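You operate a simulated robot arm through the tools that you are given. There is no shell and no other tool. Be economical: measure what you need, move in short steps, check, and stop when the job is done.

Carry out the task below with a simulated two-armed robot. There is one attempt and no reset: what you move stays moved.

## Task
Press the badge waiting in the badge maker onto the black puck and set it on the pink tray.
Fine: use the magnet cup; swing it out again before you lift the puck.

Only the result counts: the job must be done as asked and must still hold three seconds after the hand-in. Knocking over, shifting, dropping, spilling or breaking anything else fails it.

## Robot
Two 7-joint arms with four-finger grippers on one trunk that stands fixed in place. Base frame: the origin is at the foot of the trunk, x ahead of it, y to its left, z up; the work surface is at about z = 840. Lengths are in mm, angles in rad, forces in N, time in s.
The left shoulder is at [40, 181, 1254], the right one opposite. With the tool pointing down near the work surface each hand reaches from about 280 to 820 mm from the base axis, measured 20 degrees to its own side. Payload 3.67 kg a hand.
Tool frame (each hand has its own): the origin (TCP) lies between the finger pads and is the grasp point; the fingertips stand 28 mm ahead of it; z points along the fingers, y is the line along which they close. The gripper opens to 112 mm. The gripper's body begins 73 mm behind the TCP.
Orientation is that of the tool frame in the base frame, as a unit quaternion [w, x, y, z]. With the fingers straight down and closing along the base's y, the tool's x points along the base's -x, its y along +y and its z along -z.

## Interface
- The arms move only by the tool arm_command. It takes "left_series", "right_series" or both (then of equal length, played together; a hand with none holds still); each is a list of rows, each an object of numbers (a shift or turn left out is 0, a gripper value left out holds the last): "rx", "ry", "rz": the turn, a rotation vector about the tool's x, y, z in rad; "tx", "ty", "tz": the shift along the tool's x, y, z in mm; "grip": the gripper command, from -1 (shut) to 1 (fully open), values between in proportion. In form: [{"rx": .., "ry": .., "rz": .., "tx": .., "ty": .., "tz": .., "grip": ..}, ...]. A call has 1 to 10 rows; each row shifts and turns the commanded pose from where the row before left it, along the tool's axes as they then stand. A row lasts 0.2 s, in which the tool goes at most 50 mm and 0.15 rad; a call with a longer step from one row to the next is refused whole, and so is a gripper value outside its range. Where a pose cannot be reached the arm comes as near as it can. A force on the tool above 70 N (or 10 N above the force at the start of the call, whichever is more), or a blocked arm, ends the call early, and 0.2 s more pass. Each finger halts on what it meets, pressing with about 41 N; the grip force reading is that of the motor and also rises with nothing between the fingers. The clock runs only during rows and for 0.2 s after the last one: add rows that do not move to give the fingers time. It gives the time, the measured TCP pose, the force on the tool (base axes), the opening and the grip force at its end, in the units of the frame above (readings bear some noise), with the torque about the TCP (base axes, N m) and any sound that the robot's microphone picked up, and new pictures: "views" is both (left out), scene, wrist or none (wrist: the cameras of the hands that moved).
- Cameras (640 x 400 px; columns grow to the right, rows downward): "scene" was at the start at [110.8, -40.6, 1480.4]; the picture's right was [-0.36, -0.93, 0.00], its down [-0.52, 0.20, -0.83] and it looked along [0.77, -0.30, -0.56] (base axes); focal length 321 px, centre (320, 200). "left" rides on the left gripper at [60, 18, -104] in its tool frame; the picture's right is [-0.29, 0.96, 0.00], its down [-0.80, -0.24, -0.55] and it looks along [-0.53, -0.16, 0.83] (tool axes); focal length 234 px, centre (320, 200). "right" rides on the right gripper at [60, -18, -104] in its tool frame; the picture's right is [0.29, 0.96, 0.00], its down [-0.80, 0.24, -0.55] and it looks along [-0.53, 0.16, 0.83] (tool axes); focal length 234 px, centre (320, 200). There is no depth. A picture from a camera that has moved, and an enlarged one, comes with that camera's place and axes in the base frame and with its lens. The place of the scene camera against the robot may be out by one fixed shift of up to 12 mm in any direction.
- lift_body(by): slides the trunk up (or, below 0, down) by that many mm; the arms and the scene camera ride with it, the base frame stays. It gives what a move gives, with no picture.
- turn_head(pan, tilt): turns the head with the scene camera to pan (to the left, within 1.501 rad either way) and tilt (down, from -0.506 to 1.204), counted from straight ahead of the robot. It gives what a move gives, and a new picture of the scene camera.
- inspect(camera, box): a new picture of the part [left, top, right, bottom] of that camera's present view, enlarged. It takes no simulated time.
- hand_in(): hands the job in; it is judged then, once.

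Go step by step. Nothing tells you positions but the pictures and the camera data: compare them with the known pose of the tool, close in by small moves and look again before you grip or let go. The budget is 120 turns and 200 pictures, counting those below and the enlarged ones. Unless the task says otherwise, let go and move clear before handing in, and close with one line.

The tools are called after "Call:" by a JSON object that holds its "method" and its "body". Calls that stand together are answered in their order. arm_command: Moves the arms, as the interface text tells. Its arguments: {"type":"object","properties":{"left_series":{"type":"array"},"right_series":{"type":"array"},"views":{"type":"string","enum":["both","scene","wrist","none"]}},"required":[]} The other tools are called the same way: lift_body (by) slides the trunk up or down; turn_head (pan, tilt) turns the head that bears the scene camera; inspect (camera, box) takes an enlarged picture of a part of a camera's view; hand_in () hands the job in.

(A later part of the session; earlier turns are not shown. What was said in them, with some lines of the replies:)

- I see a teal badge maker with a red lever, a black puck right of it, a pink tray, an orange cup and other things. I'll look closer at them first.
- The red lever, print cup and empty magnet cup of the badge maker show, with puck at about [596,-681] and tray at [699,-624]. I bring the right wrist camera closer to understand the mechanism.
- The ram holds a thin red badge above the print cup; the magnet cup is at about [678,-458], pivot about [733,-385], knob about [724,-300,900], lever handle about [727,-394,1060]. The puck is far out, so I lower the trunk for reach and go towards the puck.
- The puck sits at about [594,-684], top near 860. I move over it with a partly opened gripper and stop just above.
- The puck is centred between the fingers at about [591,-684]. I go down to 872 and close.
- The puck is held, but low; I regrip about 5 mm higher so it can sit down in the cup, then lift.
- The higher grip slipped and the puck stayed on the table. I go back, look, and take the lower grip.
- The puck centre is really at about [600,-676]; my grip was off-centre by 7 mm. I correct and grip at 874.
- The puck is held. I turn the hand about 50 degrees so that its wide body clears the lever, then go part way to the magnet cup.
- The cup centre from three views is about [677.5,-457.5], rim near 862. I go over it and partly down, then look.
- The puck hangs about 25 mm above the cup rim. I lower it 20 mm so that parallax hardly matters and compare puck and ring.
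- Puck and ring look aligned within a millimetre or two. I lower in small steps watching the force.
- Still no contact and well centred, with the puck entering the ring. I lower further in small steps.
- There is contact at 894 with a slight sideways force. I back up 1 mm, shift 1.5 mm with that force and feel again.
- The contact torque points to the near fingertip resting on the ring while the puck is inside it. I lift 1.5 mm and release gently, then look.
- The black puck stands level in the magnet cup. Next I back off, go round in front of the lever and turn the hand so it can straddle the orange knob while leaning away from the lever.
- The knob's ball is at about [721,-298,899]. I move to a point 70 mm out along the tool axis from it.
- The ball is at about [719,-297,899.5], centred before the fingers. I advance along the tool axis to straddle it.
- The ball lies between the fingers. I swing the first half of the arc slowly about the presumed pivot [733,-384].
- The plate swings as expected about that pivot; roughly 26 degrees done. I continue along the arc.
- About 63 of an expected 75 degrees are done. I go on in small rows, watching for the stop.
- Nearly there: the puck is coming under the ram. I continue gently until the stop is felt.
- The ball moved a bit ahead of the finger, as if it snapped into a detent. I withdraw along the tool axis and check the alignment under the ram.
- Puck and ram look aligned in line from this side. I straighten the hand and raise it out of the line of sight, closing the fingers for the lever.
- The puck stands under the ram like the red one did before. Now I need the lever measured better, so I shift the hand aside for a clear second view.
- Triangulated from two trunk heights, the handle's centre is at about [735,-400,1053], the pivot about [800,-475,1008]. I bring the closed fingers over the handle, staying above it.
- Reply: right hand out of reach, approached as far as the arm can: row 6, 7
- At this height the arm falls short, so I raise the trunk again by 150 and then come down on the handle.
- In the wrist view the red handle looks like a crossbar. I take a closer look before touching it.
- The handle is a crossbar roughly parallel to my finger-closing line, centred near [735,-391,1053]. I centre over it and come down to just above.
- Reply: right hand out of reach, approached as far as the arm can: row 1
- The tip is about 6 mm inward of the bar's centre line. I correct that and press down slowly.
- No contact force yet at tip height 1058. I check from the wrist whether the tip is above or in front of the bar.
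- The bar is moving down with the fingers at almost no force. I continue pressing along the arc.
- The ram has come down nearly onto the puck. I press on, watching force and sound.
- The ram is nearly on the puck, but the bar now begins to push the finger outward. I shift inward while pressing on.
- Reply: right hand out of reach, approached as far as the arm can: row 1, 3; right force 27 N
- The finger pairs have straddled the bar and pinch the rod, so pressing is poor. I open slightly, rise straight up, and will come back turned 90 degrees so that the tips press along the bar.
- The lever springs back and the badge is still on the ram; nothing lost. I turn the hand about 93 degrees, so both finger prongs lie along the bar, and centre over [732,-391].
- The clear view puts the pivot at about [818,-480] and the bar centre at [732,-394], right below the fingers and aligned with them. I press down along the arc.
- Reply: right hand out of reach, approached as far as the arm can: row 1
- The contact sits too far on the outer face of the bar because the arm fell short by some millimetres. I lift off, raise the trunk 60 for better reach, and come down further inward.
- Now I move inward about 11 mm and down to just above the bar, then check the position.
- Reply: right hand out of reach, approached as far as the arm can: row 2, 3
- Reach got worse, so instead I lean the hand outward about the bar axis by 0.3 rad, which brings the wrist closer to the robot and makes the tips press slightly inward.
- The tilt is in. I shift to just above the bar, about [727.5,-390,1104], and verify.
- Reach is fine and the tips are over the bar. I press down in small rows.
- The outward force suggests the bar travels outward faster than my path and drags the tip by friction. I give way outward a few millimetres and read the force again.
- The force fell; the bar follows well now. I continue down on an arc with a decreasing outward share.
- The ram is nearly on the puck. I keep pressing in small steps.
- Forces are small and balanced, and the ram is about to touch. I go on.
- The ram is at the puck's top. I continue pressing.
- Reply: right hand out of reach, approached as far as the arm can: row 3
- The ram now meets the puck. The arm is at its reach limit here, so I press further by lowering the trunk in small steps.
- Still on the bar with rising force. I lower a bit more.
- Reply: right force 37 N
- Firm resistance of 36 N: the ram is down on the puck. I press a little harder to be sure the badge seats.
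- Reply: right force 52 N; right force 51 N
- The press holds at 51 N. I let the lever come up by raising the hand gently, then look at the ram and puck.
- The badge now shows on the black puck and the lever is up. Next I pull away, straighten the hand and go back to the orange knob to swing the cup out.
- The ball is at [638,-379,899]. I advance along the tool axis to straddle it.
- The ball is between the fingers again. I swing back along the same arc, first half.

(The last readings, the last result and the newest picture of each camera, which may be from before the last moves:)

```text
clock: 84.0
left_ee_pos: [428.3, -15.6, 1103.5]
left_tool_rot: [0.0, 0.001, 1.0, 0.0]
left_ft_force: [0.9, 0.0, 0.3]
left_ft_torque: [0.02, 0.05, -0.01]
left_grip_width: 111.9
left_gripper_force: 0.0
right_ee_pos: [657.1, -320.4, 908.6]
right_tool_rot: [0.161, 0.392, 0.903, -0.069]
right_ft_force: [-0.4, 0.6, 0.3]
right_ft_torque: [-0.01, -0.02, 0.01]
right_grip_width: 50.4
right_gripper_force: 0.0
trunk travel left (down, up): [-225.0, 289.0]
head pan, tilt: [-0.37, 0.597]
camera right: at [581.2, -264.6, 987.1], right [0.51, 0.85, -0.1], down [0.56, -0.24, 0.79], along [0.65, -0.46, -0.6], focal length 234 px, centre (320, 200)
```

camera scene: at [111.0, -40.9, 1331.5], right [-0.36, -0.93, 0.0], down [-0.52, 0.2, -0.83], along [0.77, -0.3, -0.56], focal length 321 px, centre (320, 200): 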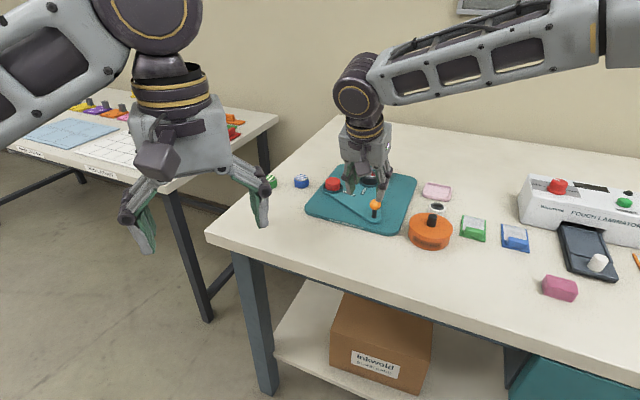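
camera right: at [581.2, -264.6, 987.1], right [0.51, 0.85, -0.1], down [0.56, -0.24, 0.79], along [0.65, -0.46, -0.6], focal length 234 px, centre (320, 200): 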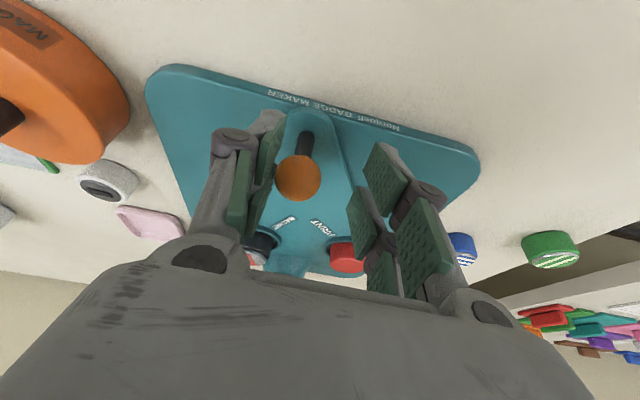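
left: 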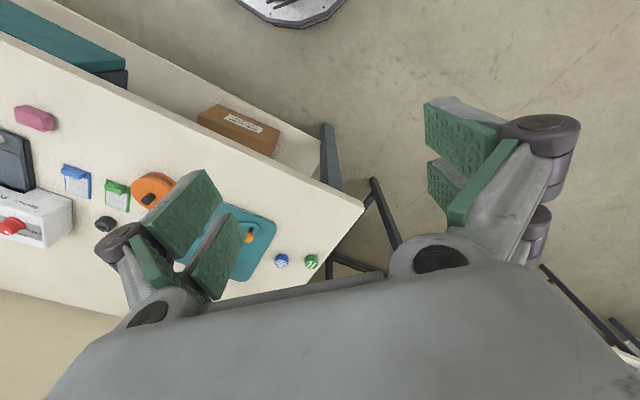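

The plate follows. I continue with the rest of the arc.

Call:
{"method": "arm_command", "body": {"right_series": [{"ty": 10.2}, {"ty": 10.2}, {"tx": -2.2, "ty": 9.9, "tz": 0.8}, {"tx": -2.2, "ty": 9.9, "tz": 0.8}, {"tx": -4.3, "ty": 9.2, "tz": 1.5}, {"tx": -4.3, "ty": 9.2, "tz": 1.6}, {}]}}

Call:
{"method": "inspect", "body": {"camera": "scene", "box": [320, 130, 420, 230]}}

```text
clock: 85.7
left_ee_pos: [427.9, -15.0, 1103.2]
left_tool_rot: [0.001, -0.001, 1.0, 0.0]
left_ft_force: [0.7, 0.0, 0.0]
left_ft_torque: [-0.03, -0.06, 0.01]
left_grip_width: 112.0
left_gripper_force: 0.1
right_ee_pos: [708.3, -291.0, 908.7]
right_tool_rot: [0.161, 0.392, 0.903, -0.07]
right_ft_force: [-0.9, 0.1, -0.2]
right_ft_torque: [-0.01, 0.01, 0.01]
right_grip_width: 50.4
right_gripper_force: 0.1
trunk travel left (down, up): [-225.0, 289.0]
head pan, tilt: [-0.37, 0.597]
camera scene: at [110.5, -40.5, 1331.6], right [-0.36, -0.93, 0.0], down [-0.52, 0.2, -0.83], along [0.77, -0.3, -0.56], focal length 321 px, centre (320, 200)
camera right: at [633.2, -234.5, 986.9], right [0.51, 0.85, -0.1], down [0.56, -0.24, 0.79], along [0.65, -0.46, -0.6], focal length 234 px, centre (320, 200)
```

scene: 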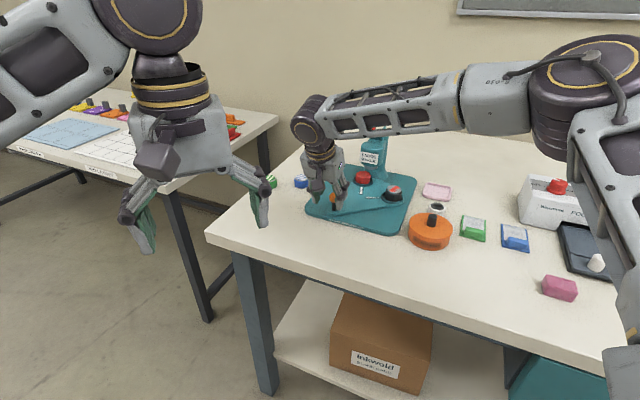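
right: 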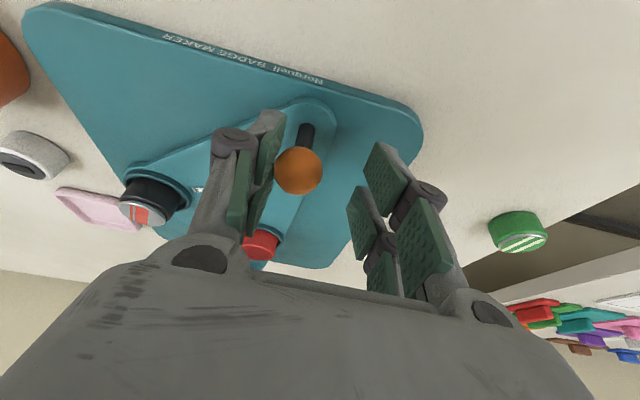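

```text
4.00 times, centred on (370, 180) of scene
camera zoom: at [110.5, -40.5, 1331.6], right [-0.36, -0.93, 0.0], down [-0.52, 0.2, -0.83], along [0.77, -0.3, -0.56], focal length 1285 px, centre (120, 280)
```

zoom: 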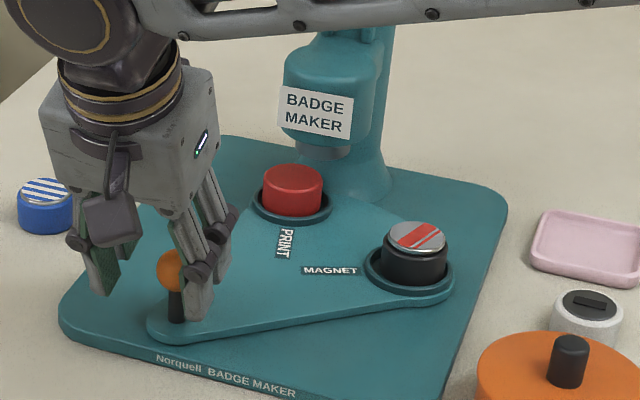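

About 18 mm of knob travel remain to the starting detent. I go on gently.

Call:
{"method": "arm_command", "body": {"right_series": [{"tx": -2, "ty": 3, "tz": 0.7}, {"tx": -2, "ty": 3, "tz": 0.7}, {"tx": -2, "ty": 3, "tz": 0.7}, {"tx": -2, "ty": 3, "tz": 0.7}, {}], "views": "wrist"}}

Call:
{"method": "inspect", "body": {"camera": "scene", "box": [320, 130, 420, 230]}}

```text
clock: 86.8
left_ee_pos: [429.3, -14.9, 1102.6]
left_tool_rot: [0.001, 0.0, 1.0, 0.0]
left_ft_force: [0.2, 0.1, 1.0]
left_ft_torque: [-0.03, 0.0, 0.0]
left_grip_width: 112.0
left_gripper_force: 0.0
right_ee_pos: [721.4, -290.9, 909.6]
right_tool_rot: [0.161, 0.392, 0.903, -0.068]
right_ft_force: [0.7, -1.0, 0.2]
right_ft_torque: [0.02, 0.05, 0.02]
right_grip_width: 50.4
right_gripper_force: 0.1
trunk travel left (down, up): [-225.0, 289.0]
head pan, tilt: [-0.37, 0.597]
camera right: at [646.7, -234.0, 987.2], right [0.51, 0.85, -0.1], down [0.55, -0.25, 0.8], along [0.65, -0.46, -0.6], focal length 234 px, centre (320, 200)
```

right: 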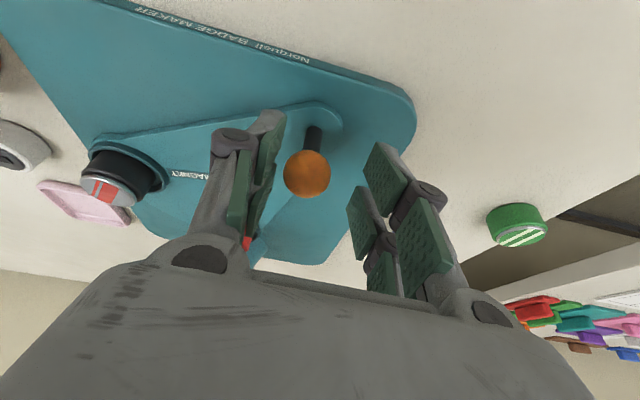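

```text
4.00 times, centred on (370, 180) of scene
camera zoom: at [110.8, -40.5, 1331.6], right [-0.36, -0.93, 0.0], down [-0.52, 0.2, -0.83], along [0.77, -0.3, -0.56], focal length 1285 px, centre (120, 280)
```

zoom: 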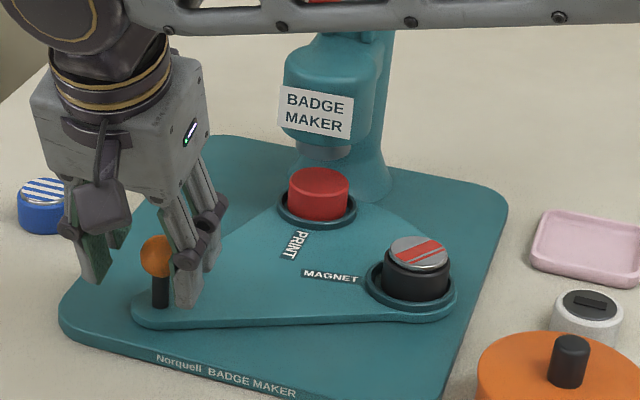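

The plate snapped into its starting place with the badge puck swung out. I withdraw, go round in front and turn the hand for gripping the puck.

Call:
{"method": "arm_command", "body": {"right_series": [{"tz": -40}, {"tz": -45}, {"tz": -45}, {"ry": 0.12}, {"ry": 0.12}, {"ry": 0.11}, {"tx": -10.4, "ty": -40.8}, {"tx": -10.4, "ty": -40.8}, {"tx": -10.4, "ty": -40.8}, {"tx": -10.4, "ty": -40.8}], "views": "none"}}

Call:
{"method": "arm_command", "body": {"right_series": [{"rz": -0.148}, {"rz": -0.148}, {"rz": -0.148}, {"rz": -0.148}, {"rz": -0.148}, {"rz": -0.148}, {"rz": -0.148}, {"rz": -0.148}, {"rz": -0.148}, {"rz": -0.148}], "views": "none"}}

Call:
{"method": "arm_command", "body": {"right_series": [{"rz": -0.11}, {"rz": -0.1, "grip": 0.2}, {}]}}

Call:
{"method": "inspect", "body": {"camera": "scene", "box": [340, 140, 440, 230]}}

```text
clock: 89.0
left_ee_pos: [427.7, -15.7, 1102.7]
left_tool_rot: [0.0, 0.0, 1.0, -0.001]
left_ft_force: [0.5, -0.1, 0.4]
left_ft_torque: [0.0, -0.01, 0.01]
left_grip_width: 111.8
left_gripper_force: 0.0
right_ee_pos: [601.0, -398.5, 1031.9]
right_tool_rot: [0.001, 0.397, 0.918, 0.002]
right_ft_force: [-0.8, -0.4, 0.1]
right_ft_torque: [0.0, -0.03, -0.03]
right_grip_width: 50.3
right_gripper_force: 0.1
trunk travel left (down, up): [-225.0, 289.0]
head pan, tilt: [-0.37, 0.597]
```

```text
clock: 91.2
left_ee_pos: [429.6, -15.2, 1103.0]
left_tool_rot: [-0.001, 0.0, 1.0, -0.001]
left_ft_force: [0.7, 0.4, -0.8]
left_ft_torque: [-0.02, 0.01, 0.03]
left_grip_width: 112.0
left_gripper_force: 0.1
right_ee_pos: [602.2, -397.7, 1031.1]
right_tool_rot: [0.001, -0.326, 0.945, 0.0]
right_ft_force: [-0.3, 0.0, -0.4]
right_ft_torque: [0.02, -0.02, 0.01]
right_grip_width: 50.4
right_gripper_force: 0.0
trunk travel left (down, up): [-225.0, 289.0]
head pan, tilt: [-0.37, 0.597]
```

```text
clock: 92.0
left_ee_pos: [427.4, -16.1, 1103.1]
left_tool_rot: [0.001, 0.0, 1.0, 0.0]
left_ft_force: [-0.5, 0.0, 0.8]
left_ft_torque: [0.03, 0.03, 0.03]
left_grip_width: 111.7
left_gripper_force: 0.1
right_ee_pos: [602.4, -398.1, 1030.7]
right_tool_rot: [0.0, -0.422, 0.906, 0.001]
right_ft_force: [-0.5, 0.8, 0.7]
right_ft_torque: [0.01, 0.05, 0.02]
right_grip_width: 67.1
right_gripper_force: 0.2
trunk travel left (down, up): [-225.0, 289.0]
head pan, tilt: [-0.37, 0.597]
camera scene: at [110.8, -40.5, 1331.6], right [-0.36, -0.93, 0.0], down [-0.52, 0.2, -0.83], along [0.77, -0.3, -0.56], focal length 321 px, centre (320, 200)
camera right: at [577.8, -454.6, 1135.8], right [-0.92, 0.4, 0.0], down [0.33, 0.76, 0.55], along [0.22, 0.51, -0.83], focal length 234 px, centre (320, 200)
```

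scene: 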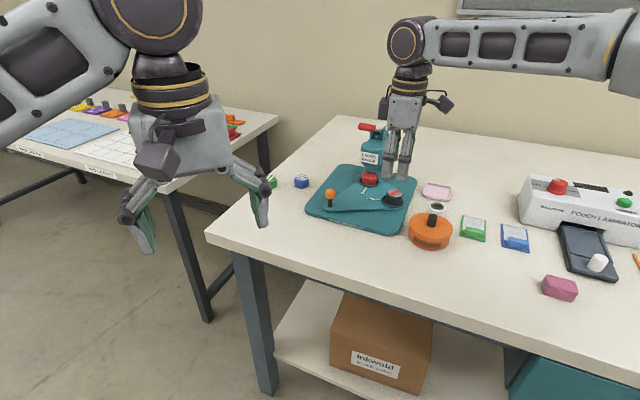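
right: 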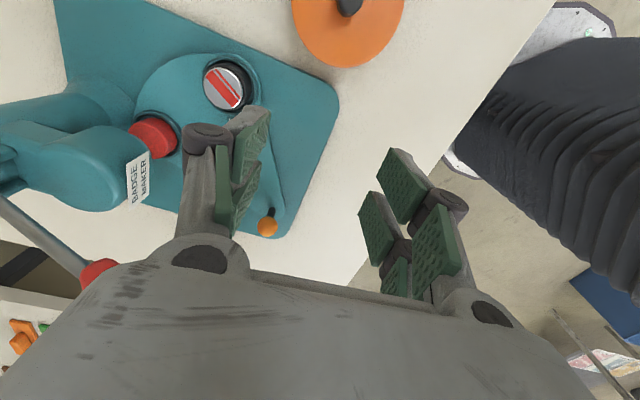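

```text
4.44 times, centred on (390, 185) of scene
camera zoom: at [110.8, -40.5, 1331.6], right [-0.36, -0.93, 0.0], down [-0.52, 0.2, -0.83], along [0.77, -0.3, -0.56], focal length 1427 px, centre (9, 267)
```

zoom: 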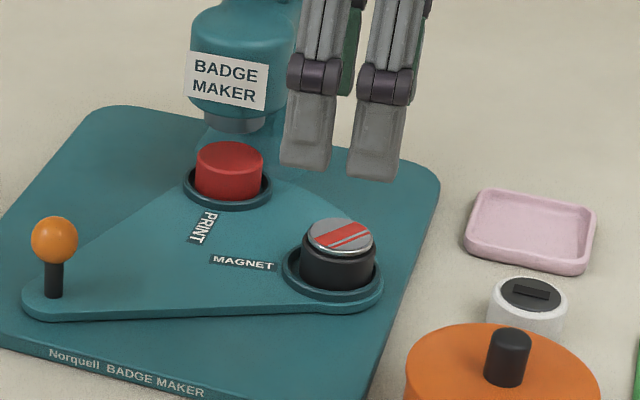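

The badge puck is at about [676,-458]. I move over it and look before descending.

Call:
{"method": "arm_command", "body": {"right_series": [{"tx": -0.5, "ty": -32}, {"tx": -0.5, "ty": -32}, {"tx": -0.5, "ty": -31.4}, {"tz": 40}, {"tz": 38}, {}], "views": "wrist"}}

Call:
{"method": "inspect", "body": {"camera": "right", "box": [240, 70, 400, 230]}}

```text
clock: 93.5
left_ee_pos: [428.9, -15.6, 1103.9]
left_tool_rot: [0.0, 0.0, 1.0, 0.001]
left_ft_force: [0.0, 0.2, 0.3]
left_ft_torque: [0.01, -0.03, 0.02]
left_grip_width: 111.7
left_gripper_force: 0.0
right_ee_pos: [676.4, -459.0, 952.2]
right_tool_rot: [0.001, -0.423, 0.906, 0.0]
right_ft_force: [-0.1, 0.2, 0.9]
right_ft_torque: [-0.02, -0.02, 0.0]
right_grip_width: 67.6
right_gripper_force: 0.0
trunk travel left (down, up): [-225.0, 289.0]
head pan, tilt: [-0.37, 0.597]
camera right: at [651.6, -514.4, 1056.9], right [-0.92, 0.4, 0.0], down [0.33, 0.76, 0.56], along [0.22, 0.51, -0.83], focal length 234 px, centre (320, 200)
```

right: 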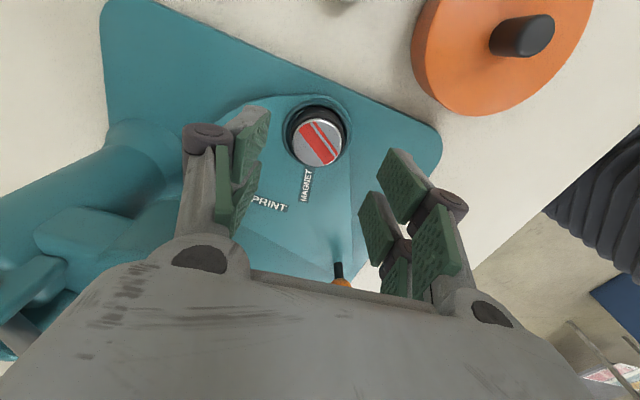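

```text
2.50 times, centred on (320, 150) of right
camera zoom: at [651.6, -514.4, 1056.9], right [-0.92, 0.4, 0.0], down [0.33, 0.76, 0.56], along [0.22, 0.51, -0.83], focal length 585 px, centre (320, 325)
```

zoom: 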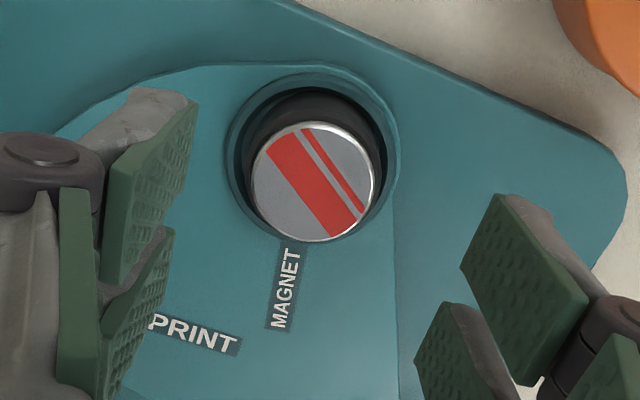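

The badge puck's centre is about [678.5,-456]. I correct by 3 mm, descend to 895 (just above the ring) and grip.

Call:
{"method": "arm_command", "body": {"right_series": [{"tx": -3.2, "tz": 20}, {"tz": 20}, {"tz": 12}, {"tz": 5.2}, {"grip": -0.2}, {"grip": -0.5}, {"grip": -0.8}, {"grip": -0.8}, {}], "views": "wrist"}}

Call:
{"method": "inspect", "body": {"camera": "scene", "box": [360, 150, 430, 220]}}

```text
clock: 95.5
left_ee_pos: [428.7, -14.9, 1102.2]
left_tool_rot: [0.0, 0.0, 1.0, 0.0]
left_ft_force: [1.7, 0.5, 1.1]
left_ft_torque: [0.03, 0.01, -0.01]
left_grip_width: 112.1
left_gripper_force: 0.0
right_ee_pos: [678.3, -456.7, 895.7]
right_tool_rot: [0.001, -0.422, 0.907, 0.0]
right_ft_force: [-0.4, -0.5, -0.5]
right_ft_torque: [0.03, -0.02, -0.02]
right_grip_width: 39.1
right_gripper_force: 40.8
trunk travel left (down, up): [-225.0, 289.0]
head pan, tilt: [-0.37, 0.597]
camera right: at [654.1, -512.9, 1000.6], right [-0.92, 0.4, 0.0], down [0.33, 0.76, 0.55], along [0.22, 0.51, -0.83], focal length 234 px, centre (320, 200)
```

right: 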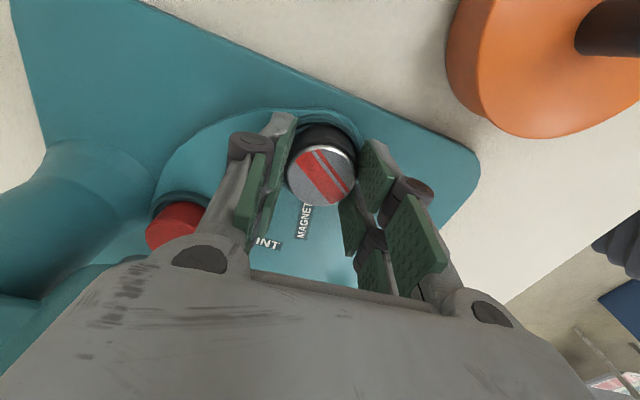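

```text
5.71 times, centred on (395, 185) of scene
camera zoom: at [110.9, -40.5, 1331.6], right [-0.36, -0.93, 0.0], down [-0.52, 0.2, -0.83], along [0.77, -0.3, -0.56], focal length 1835 px, centre (-109, 286)
```

zoom: 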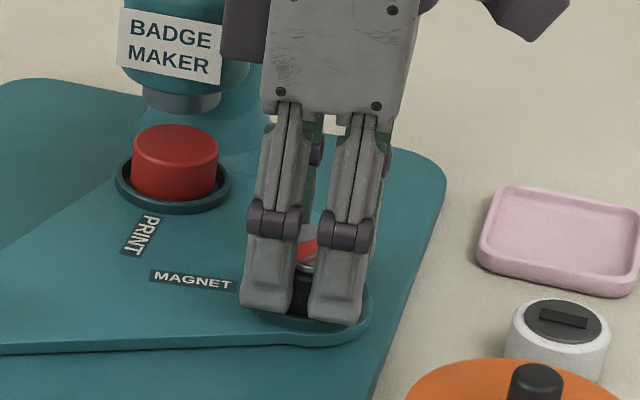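

Gripped at 39 mm. I lift it straight up slowly and check that the puck and badge come along.

Call:
{"method": "arm_command", "body": {"right_series": [{"tz": -8}, {"tz": -15}, {"tz": -25}, {"tz": -30}, {}], "views": "wrist"}}

Call:
{"method": "inspect", "body": {"camera": "scene", "box": [350, 130, 450, 220]}}

```text
clock: 96.7
left_ee_pos: [428.6, -15.8, 1102.9]
left_tool_rot: [0.0, 0.001, 1.0, 0.0]
left_ft_force: [0.2, 0.1, -0.6]
left_ft_torque: [0.0, 0.0, -0.02]
left_grip_width: 111.9
left_gripper_force: 0.0
right_ee_pos: [678.3, -458.3, 973.0]
right_tool_rot: [0.001, -0.422, 0.907, 0.001]
right_ft_force: [0.3, 0.2, -1.1]
right_ft_torque: [0.02, 0.05, -0.01]
right_grip_width: 39.2
right_gripper_force: 41.3
trunk travel left (down, up): [-225.0, 289.0]
head pan, tilt: [-0.37, 0.597]
camera right: at [653.9, -513.3, 1077.6], right [-0.92, 0.4, 0.0], down [0.33, 0.76, 0.56], along [0.22, 0.51, -0.83], focal length 234 px, centre (320, 200)
```

right: 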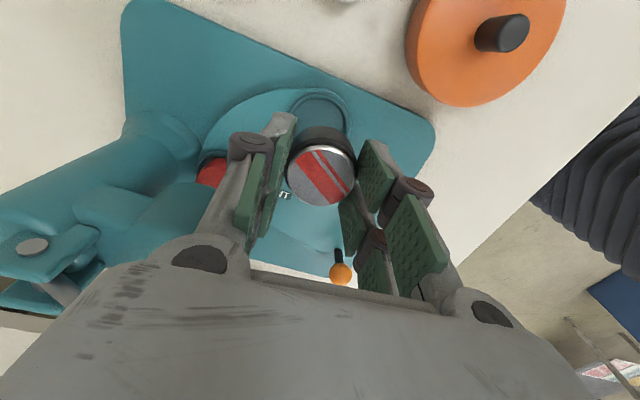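

```text
4.44 times, centred on (400, 175) of scene
camera zoom: at [111.3, -40.9, 1331.5], right [-0.36, -0.93, 0.0], down [-0.52, 0.2, -0.83], along [0.77, -0.3, -0.56], focal length 1427 px, centre (-36, 311)
```

zoom: 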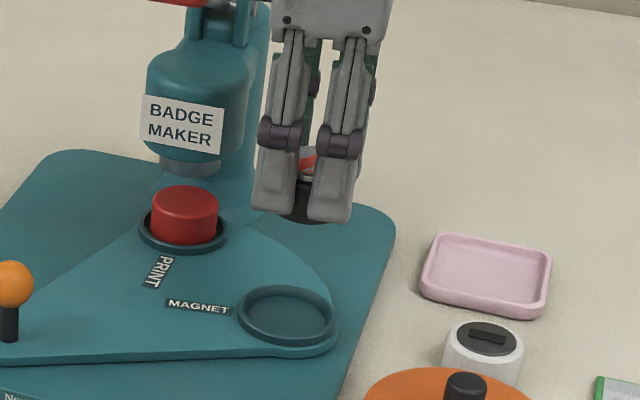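

The badge puck is held. I carry it towards the pink tray and look at the tray from the wrist camera.

Call:
{"method": "arm_command", "body": {"right_series": [{"tz": -20}, {"tx": 41.8, "ty": -18.5}, {"tx": 41.8, "ty": -18.5}, {"tx": 41.8, "ty": -18.5}, {}]}}

Call:
{"method": "inspect", "body": {"camera": "scene", "box": [400, 120, 500, 220]}}

```text
clock: 97.8
left_ee_pos: [429.2, -14.9, 1103.6]
left_tool_rot: [0.0, 0.0, 1.0, 0.0]
left_ft_force: [-0.8, -0.7, -0.7]
left_ft_torque: [-0.01, 0.03, 0.01]
left_grip_width: 112.0
left_gripper_force: 0.0
right_ee_pos: [639.7, -587.8, 993.1]
right_tool_rot: [0.0, -0.423, 0.906, -0.001]
right_ft_force: [-0.1, -0.2, -0.3]
right_ft_torque: [0.0, 0.01, 0.0]
right_grip_width: 39.1
right_gripper_force: 40.8
trunk travel left (down, up): [-225.0, 289.0]
head pan, tilt: [-0.37, 0.597]
camera scene: at [111.3, -39.9, 1331.6], right [-0.36, -0.93, 0.0], down [-0.52, 0.2, -0.83], along [0.77, -0.3, -0.56], focal length 321 px, centre (320, 200)
camera right: at [616.3, -644.2, 1097.2], right [-0.92, 0.4, 0.0], down [0.33, 0.76, 0.55], along [0.22, 0.51, -0.83], focal length 234 px, centre (320, 200)
```

scene: 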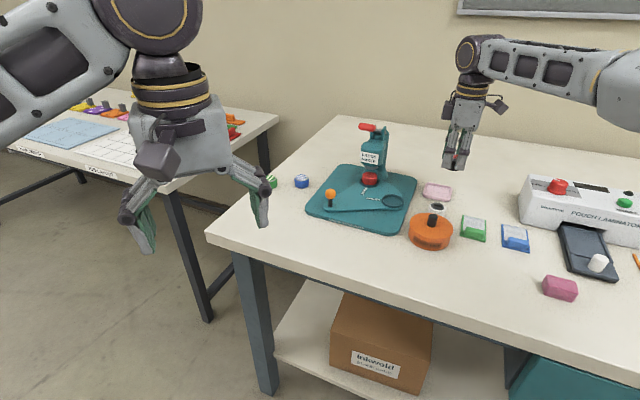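
right: 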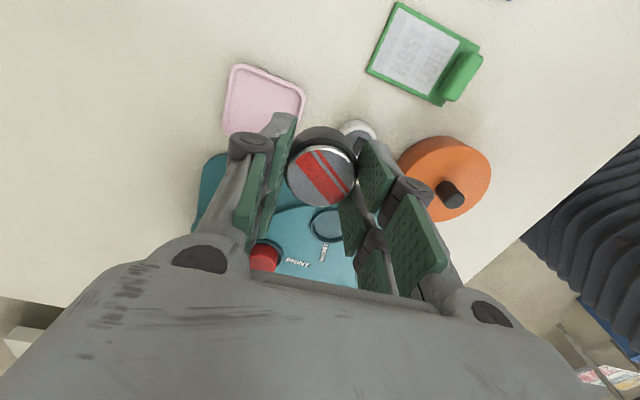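

```text
4.00 times, centred on (450, 170) of scene
camera zoom: at [111.3, -39.9, 1331.6], right [-0.36, -0.93, 0.0], down [-0.52, 0.2, -0.83], along [0.77, -0.3, -0.56], focal length 1285 px, centre (-200, 320)
```

zoom: 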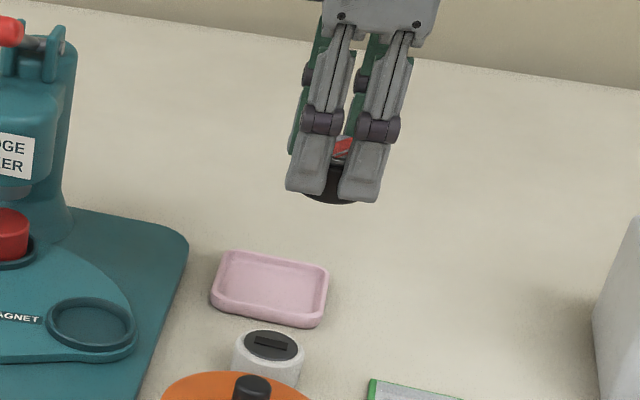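

The tray centre is at about [691,-613], its edges aligned with my fingers. I lower partly and move over it, checking reach.

Call:
{"method": "arm_command", "body": {"right_series": [{"tz": 30}, {"tz": 30}, {"tx": -6.3, "ty": -27.5}, {"tx": -6.3, "ty": -27.5}, {}]}}

Call:
{"method": "inspect", "body": {"camera": "scene", "box": [390, 140, 480, 220]}}

Call:
{"method": "inspect", "body": {"camera": "right", "box": [230, 60, 410, 240]}}

```text
clock: 99.0
left_ee_pos: [426.8, -15.1, 1104.3]
left_tool_rot: [0.0, 0.001, 1.0, 0.0]
left_ft_force: [0.5, 0.3, 0.4]
left_ft_torque: [0.02, -0.03, 0.01]
left_grip_width: 112.0
left_gripper_force: 0.1
right_ee_pos: [680.8, -610.3, 933.7]
right_tool_rot: [0.001, -0.421, 0.907, 0.0]
right_ft_force: [-1.0, -1.2, -1.1]
right_ft_torque: [0.01, -0.03, 0.0]
right_grip_width: 38.9
right_gripper_force: 41.1
right hand out of reach, approached as far as the arm can: row 4
trunk travel left (down, up): [-225.0, 289.0]
head pan, tilt: [-0.37, 0.597]
camera scene: at [110.0, -41.3, 1331.6], right [-0.36, -0.93, 0.0], down [-0.52, 0.2, -0.83], along [0.77, -0.3, -0.56], focal length 321 px, centre (320, 200)
camera right: at [656.9, -666.2, 1038.9], right [-0.92, 0.4, 0.0], down [0.33, 0.76, 0.56], along [0.22, 0.51, -0.83], focal length 234 px, centre (320, 200)
```

scene: 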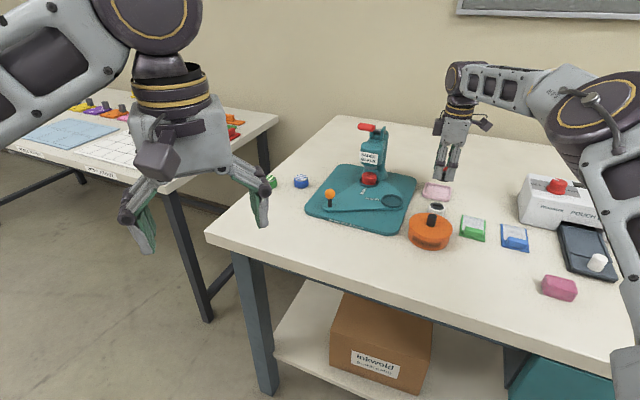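
right: 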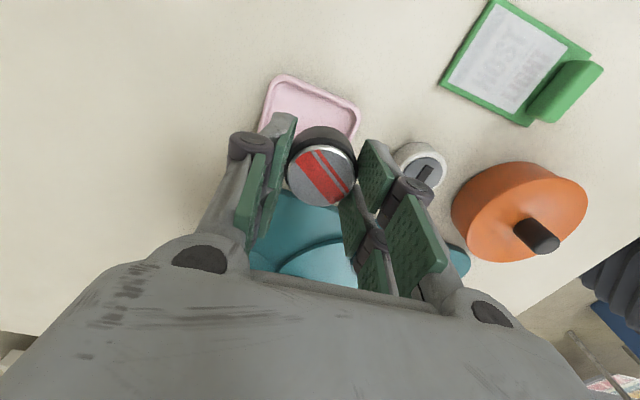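

```text
5.00 times, centred on (435, 180) of scene
camera zoom: at [110.0, -41.3, 1331.6], right [-0.36, -0.93, 0.0], down [-0.52, 0.2, -0.83], along [0.77, -0.3, -0.56], focal length 1606 px, centre (-255, 300)
```

zoom: 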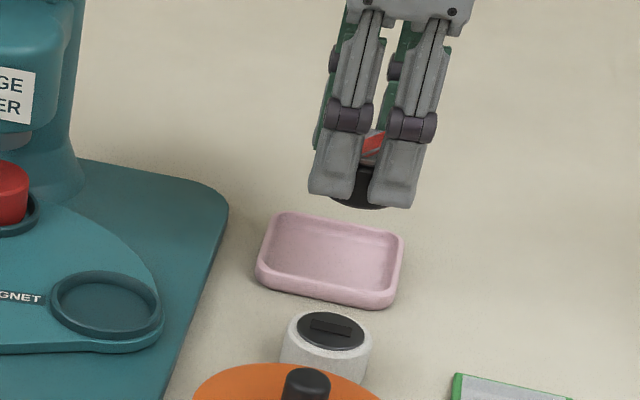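

```text
2.22 times, centred on (320, 150) of right
camera zoom: at [656.9, -666.2, 1038.9], right [-0.92, 0.4, 0.0], down [0.33, 0.76, 0.56], along [0.22, 0.51, -0.83], focal length 520 px, centre (320, 311)
```

zoom: 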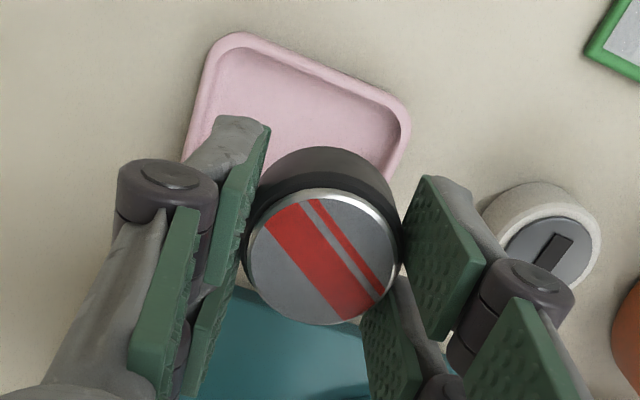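

At this yaw the vertical hand stops about 11 mm short of the tray's centre [693.6,-612.4]. I tilt the hand by 0.15 rad to gain reach, and move over the centre.

Call:
{"method": "arm_command", "body": {"right_series": [{"rx": 0.075}, {"rx": 0.075}, {"tx": -6.6, "ty": -4.6, "tz": 12}, {"tz": 12.5}, {}], "views": "wrist"}}

Call:
{"method": "inspect", "body": {"camera": "scene", "box": [400, 150, 480, 220]}}

Call:
{"method": "inspect", "body": {"camera": "right", "box": [230, 60, 410, 240]}}

```text
clock: 100.2
left_ee_pos: [430.1, -15.0, 1102.8]
left_tool_rot: [0.0, 0.001, 1.0, 0.0]
left_ft_force: [0.0, 0.7, 0.3]
left_ft_torque: [0.01, 0.0, -0.01]
left_grip_width: 112.1
left_gripper_force: 0.1
right_ee_pos: [692.1, -610.4, 911.0]
right_tool_rot: [0.033, -0.42, 0.904, -0.069]
right_ft_force: [-0.3, 0.3, -0.2]
right_ft_torque: [-0.01, 0.0, 0.0]
right_grip_width: 38.9
right_gripper_force: 41.0
trunk travel left (down, up): [-225.0, 289.0]
head pan, tilt: [-0.37, 0.597]
camera right: at [656.0, -655.9, 1016.8], right [-0.91, 0.39, -0.14], down [0.27, 0.82, 0.51], along [0.32, 0.43, -0.85], focal length 234 px, centre (320, 200)
```

right: 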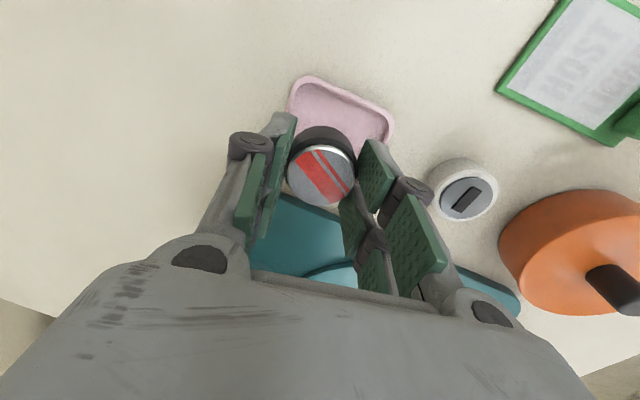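

```text
5.71 times, centred on (440, 185) of scene
camera zoom: at [111.0, -40.2, 1331.6], right [-0.36, -0.93, 0.0], down [-0.52, 0.2, -0.83], along [0.77, -0.3, -0.56], focal length 1835 px, centre (-366, 286)
```

zoom: 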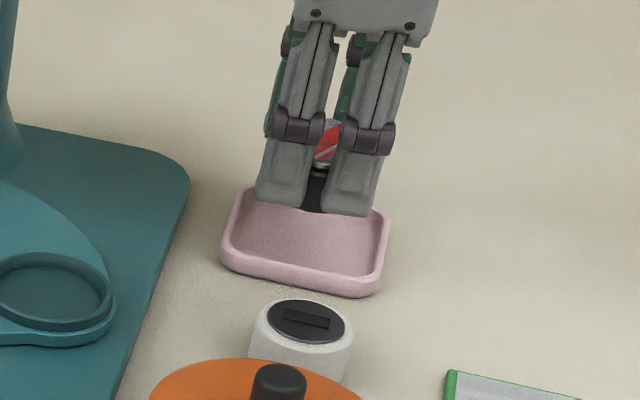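

```text
2.22 times, centred on (320, 150) of right
camera zoom: at [656.0, -655.9, 1016.8], right [-0.91, 0.39, -0.14], down [0.27, 0.82, 0.51], along [0.32, 0.43, -0.85], focal length 520 px, centre (320, 311)
```

zoom: 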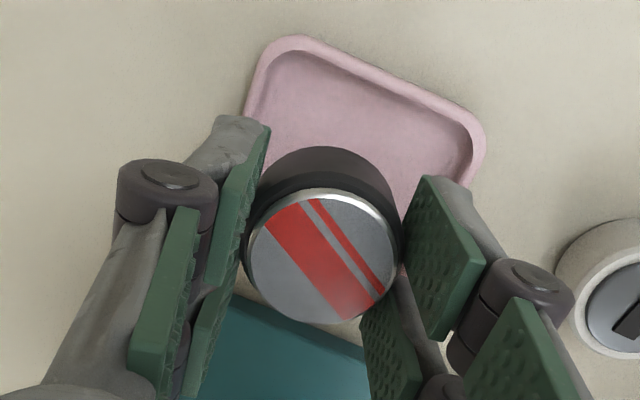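

Puck bottom centre projects to about [696,-614] versus tray centre [695,-612]: good. I lower it in steps towards the tray floor.

Call:
{"method": "arm_command", "body": {"right_series": [{"ty": 1.8, "tz": 11.8}, {"ty": 1.2, "tz": 7.9}, {"ty": 0.75, "tz": 4.9}, {}], "views": "none"}}

Call:
{"method": "inspect", "body": {"camera": "scene", "box": [400, 150, 480, 220]}}

Call:
{"method": "inspect", "body": {"camera": "right", "box": [230, 60, 410, 240]}}

```text
clock: 101.2
left_ee_pos: [429.0, -15.6, 1101.7]
left_tool_rot: [0.0, 0.0, 1.0, 0.0]
left_ft_force: [0.4, 0.5, 0.4]
left_ft_torque: [0.01, -0.02, -0.03]
left_grip_width: 112.3
left_gripper_force: 0.0
right_ee_pos: [692.9, -610.9, 885.2]
right_tool_rot: [0.032, -0.421, 0.904, -0.066]
right_ft_force: [0.5, -0.5, 0.0]
right_ft_torque: [-0.03, 0.01, 0.02]
right_grip_width: 39.2
right_gripper_force: 41.1
trunk travel left (down, up): [-225.0, 289.0]
head pan, tilt: [-0.37, 0.597]
```

```text
5.71 times, centred on (440, 185) of scene
camera zoom: at [110.9, -40.6, 1331.6], right [-0.36, -0.93, 0.0], down [-0.52, 0.2, -0.83], along [0.77, -0.3, -0.56], focal length 1835 px, centre (-366, 286)
```

zoom: 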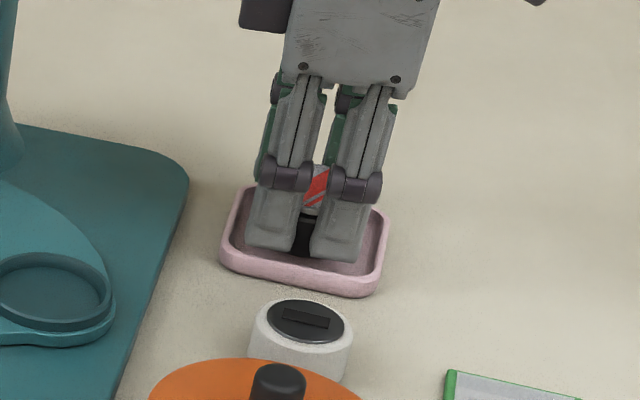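

```text
2.22 times, centred on (320, 150) of right
camera zoom: at [655.8, -656.0, 991.4], right [-0.91, 0.39, -0.14], down [0.27, 0.82, 0.51], along [0.32, 0.43, -0.85], focal length 520 px, centre (320, 311)
```

zoom: 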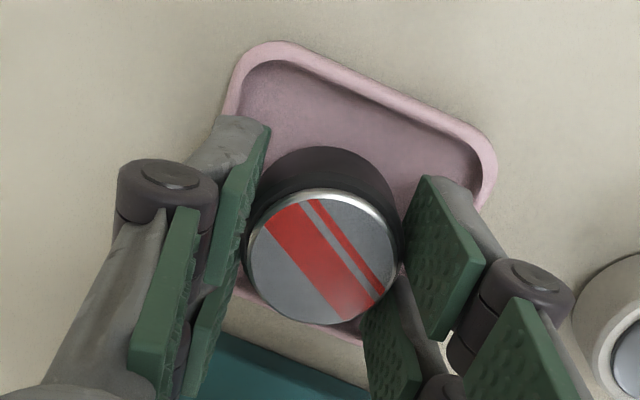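

The puck is inside the tray outline. I lower further in 2 mm steps to feel the floor.

Call:
{"method": "arm_command", "body": {"right_series": [{"ty": 0.3, "tz": 2}, {"ty": 0.3, "tz": 2}, {}], "views": "none"}}

```text
clock: 102.0
left_ee_pos: [428.5, -15.3, 1102.0]
left_tool_rot: [0.001, 0.0, 1.0, 0.0]
left_ft_force: [1.4, -0.3, -0.4]
left_ft_torque: [-0.05, -0.01, -0.02]
left_grip_width: 111.5
left_gripper_force: 0.1
right_ee_pos: [691.8, -608.9, 881.9]
right_tool_rot: [0.033, -0.42, 0.904, -0.067]
right_ft_force: [0.4, -0.5, 4.1]
right_ft_torque: [0.03, 0.0, 0.01]
right_grip_width: 39.2
right_gripper_force: 40.7
trunk travel left (down, up): [-225.0, 289.0]
head pan, tilt: [-0.37, 0.597]
```

The floor is felt (4 N). I open just a little, so the fingers don't push the tray wall, and rise.

Call:
{"method": "arm_command", "body": {"right_series": [{"grip": -0.24}, {}, {"tz": -4}, {"tz": -10}, {"tz": -25, "grip": -0.1}, {"tz": -40}, {}]}}

Call:
{"method": "inspect", "body": {"camera": "scene", "box": [400, 150, 480, 220]}}

Call:
{"method": "inspect", "body": {"camera": "right", "box": [230, 60, 410, 240]}}

```text
clock: 103.7
left_ee_pos: [428.5, -15.1, 1102.5]
left_tool_rot: [-0.001, 0.001, 1.0, 0.0]
left_ft_force: [-0.2, -0.5, -0.4]
left_ft_torque: [0.0, 0.02, 0.01]
left_grip_width: 112.2
left_gripper_force: 0.1
right_ee_pos: [683.9, -602.7, 957.6]
right_tool_rot: [0.032, -0.421, 0.904, -0.068]
right_ft_force: [-0.3, -0.8, -0.1]
right_ft_torque: [0.03, 0.0, -0.04]
right_grip_width: 50.5
right_gripper_force: 0.1
trunk travel left (down, up): [-225.0, 289.0]
head pan, tilt: [-0.37, 0.597]
camera scene: at [111.5, -41.1, 1331.5], right [-0.36, -0.93, 0.0], down [-0.52, 0.2, -0.83], along [0.77, -0.3, -0.56], focal length 321 px, centre (320, 200)
camera right: at [647.5, -648.6, 1065.2], right [-0.91, 0.39, -0.14], down [0.27, 0.82, 0.51], along [0.32, 0.43, -0.85], focal length 234 px, centre (320, 200)
```

scene: 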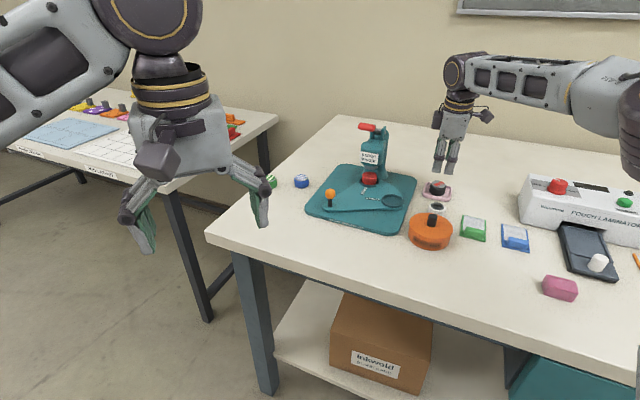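
right: 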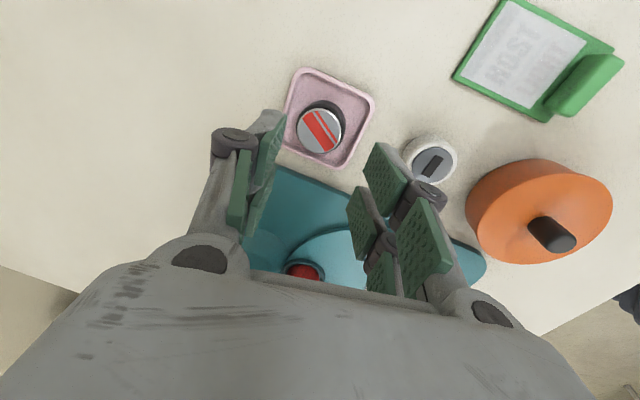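

```text
5.71 times, centred on (440, 185) of scene
camera zoom: at [111.5, -41.1, 1331.5], right [-0.36, -0.93, 0.0], down [-0.52, 0.2, -0.83], along [0.77, -0.3, -0.56], focal length 1835 px, centre (-366, 286)
```

zoom: 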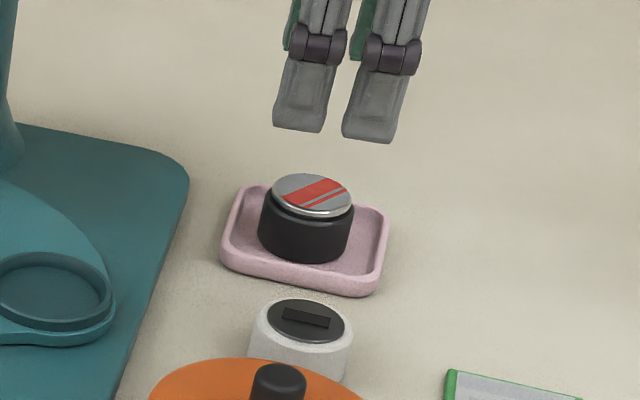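

```text
2.22 times, centred on (320, 150) of right
camera zoom: at [647.5, -648.6, 1065.2], right [-0.91, 0.39, -0.14], down [0.27, 0.82, 0.51], along [0.32, 0.43, -0.85], focal length 520 px, centre (320, 311)
```

zoom: 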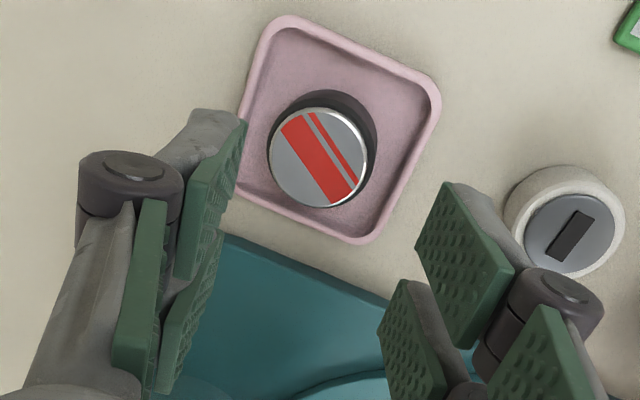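

The black puck with its badge lies flat on the pink tray, and the magnet cup is swung out. I rise clear and then hand in.

Call:
{"method": "arm_command", "body": {"right_series": [{"tz": -40}, {"tz": -40}, {"tz": -30}, {}, {}], "views": "scene"}}

Call:
{"method": "hand_in", "body": {}}

```text
clock: 104.8
left_ee_pos: [429.1, -14.8, 1102.4]
left_tool_rot: [0.0, 0.001, 1.0, 0.0]
left_ft_force: [1.7, 0.1, -0.3]
left_ft_torque: [0.01, -0.02, 0.0]
left_grip_width: 112.1
left_gripper_force: 0.1
right_ee_pos: [668.2, -593.1, 1068.0]
right_tool_rot: [0.032, -0.421, 0.904, -0.067]
right_ft_force: [1.2, 0.0, -0.5]
right_ft_torque: [-0.04, 0.02, -0.01]
right_grip_width: 50.4
right_gripper_force: 0.1
trunk travel left (down, up): [-225.0, 289.0]
head pan, tilt: [-0.37, 0.597]
camera scene: at [110.7, -40.4, 1331.6], right [-0.36, -0.93, 0.0], down [-0.52, 0.2, -0.83], along [0.77, -0.3, -0.56], focal length 321 px, centre (320, 200)
```

scene: 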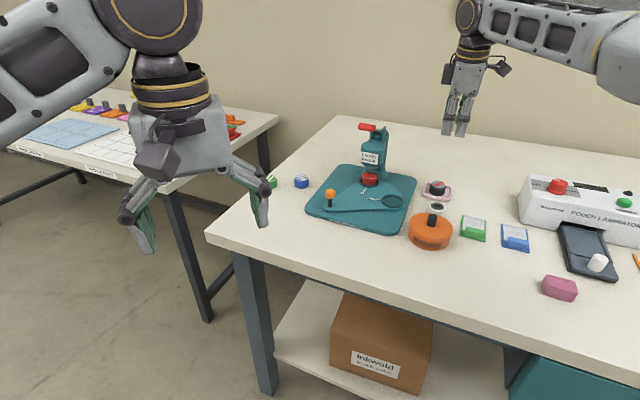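

```text
The job is handed in.
```

The badge was pressed onto the black puck in the magnet cup, the cup was swung out before I lifted the puck, and the puck now lies flat on the pink tray; the job is handed in.
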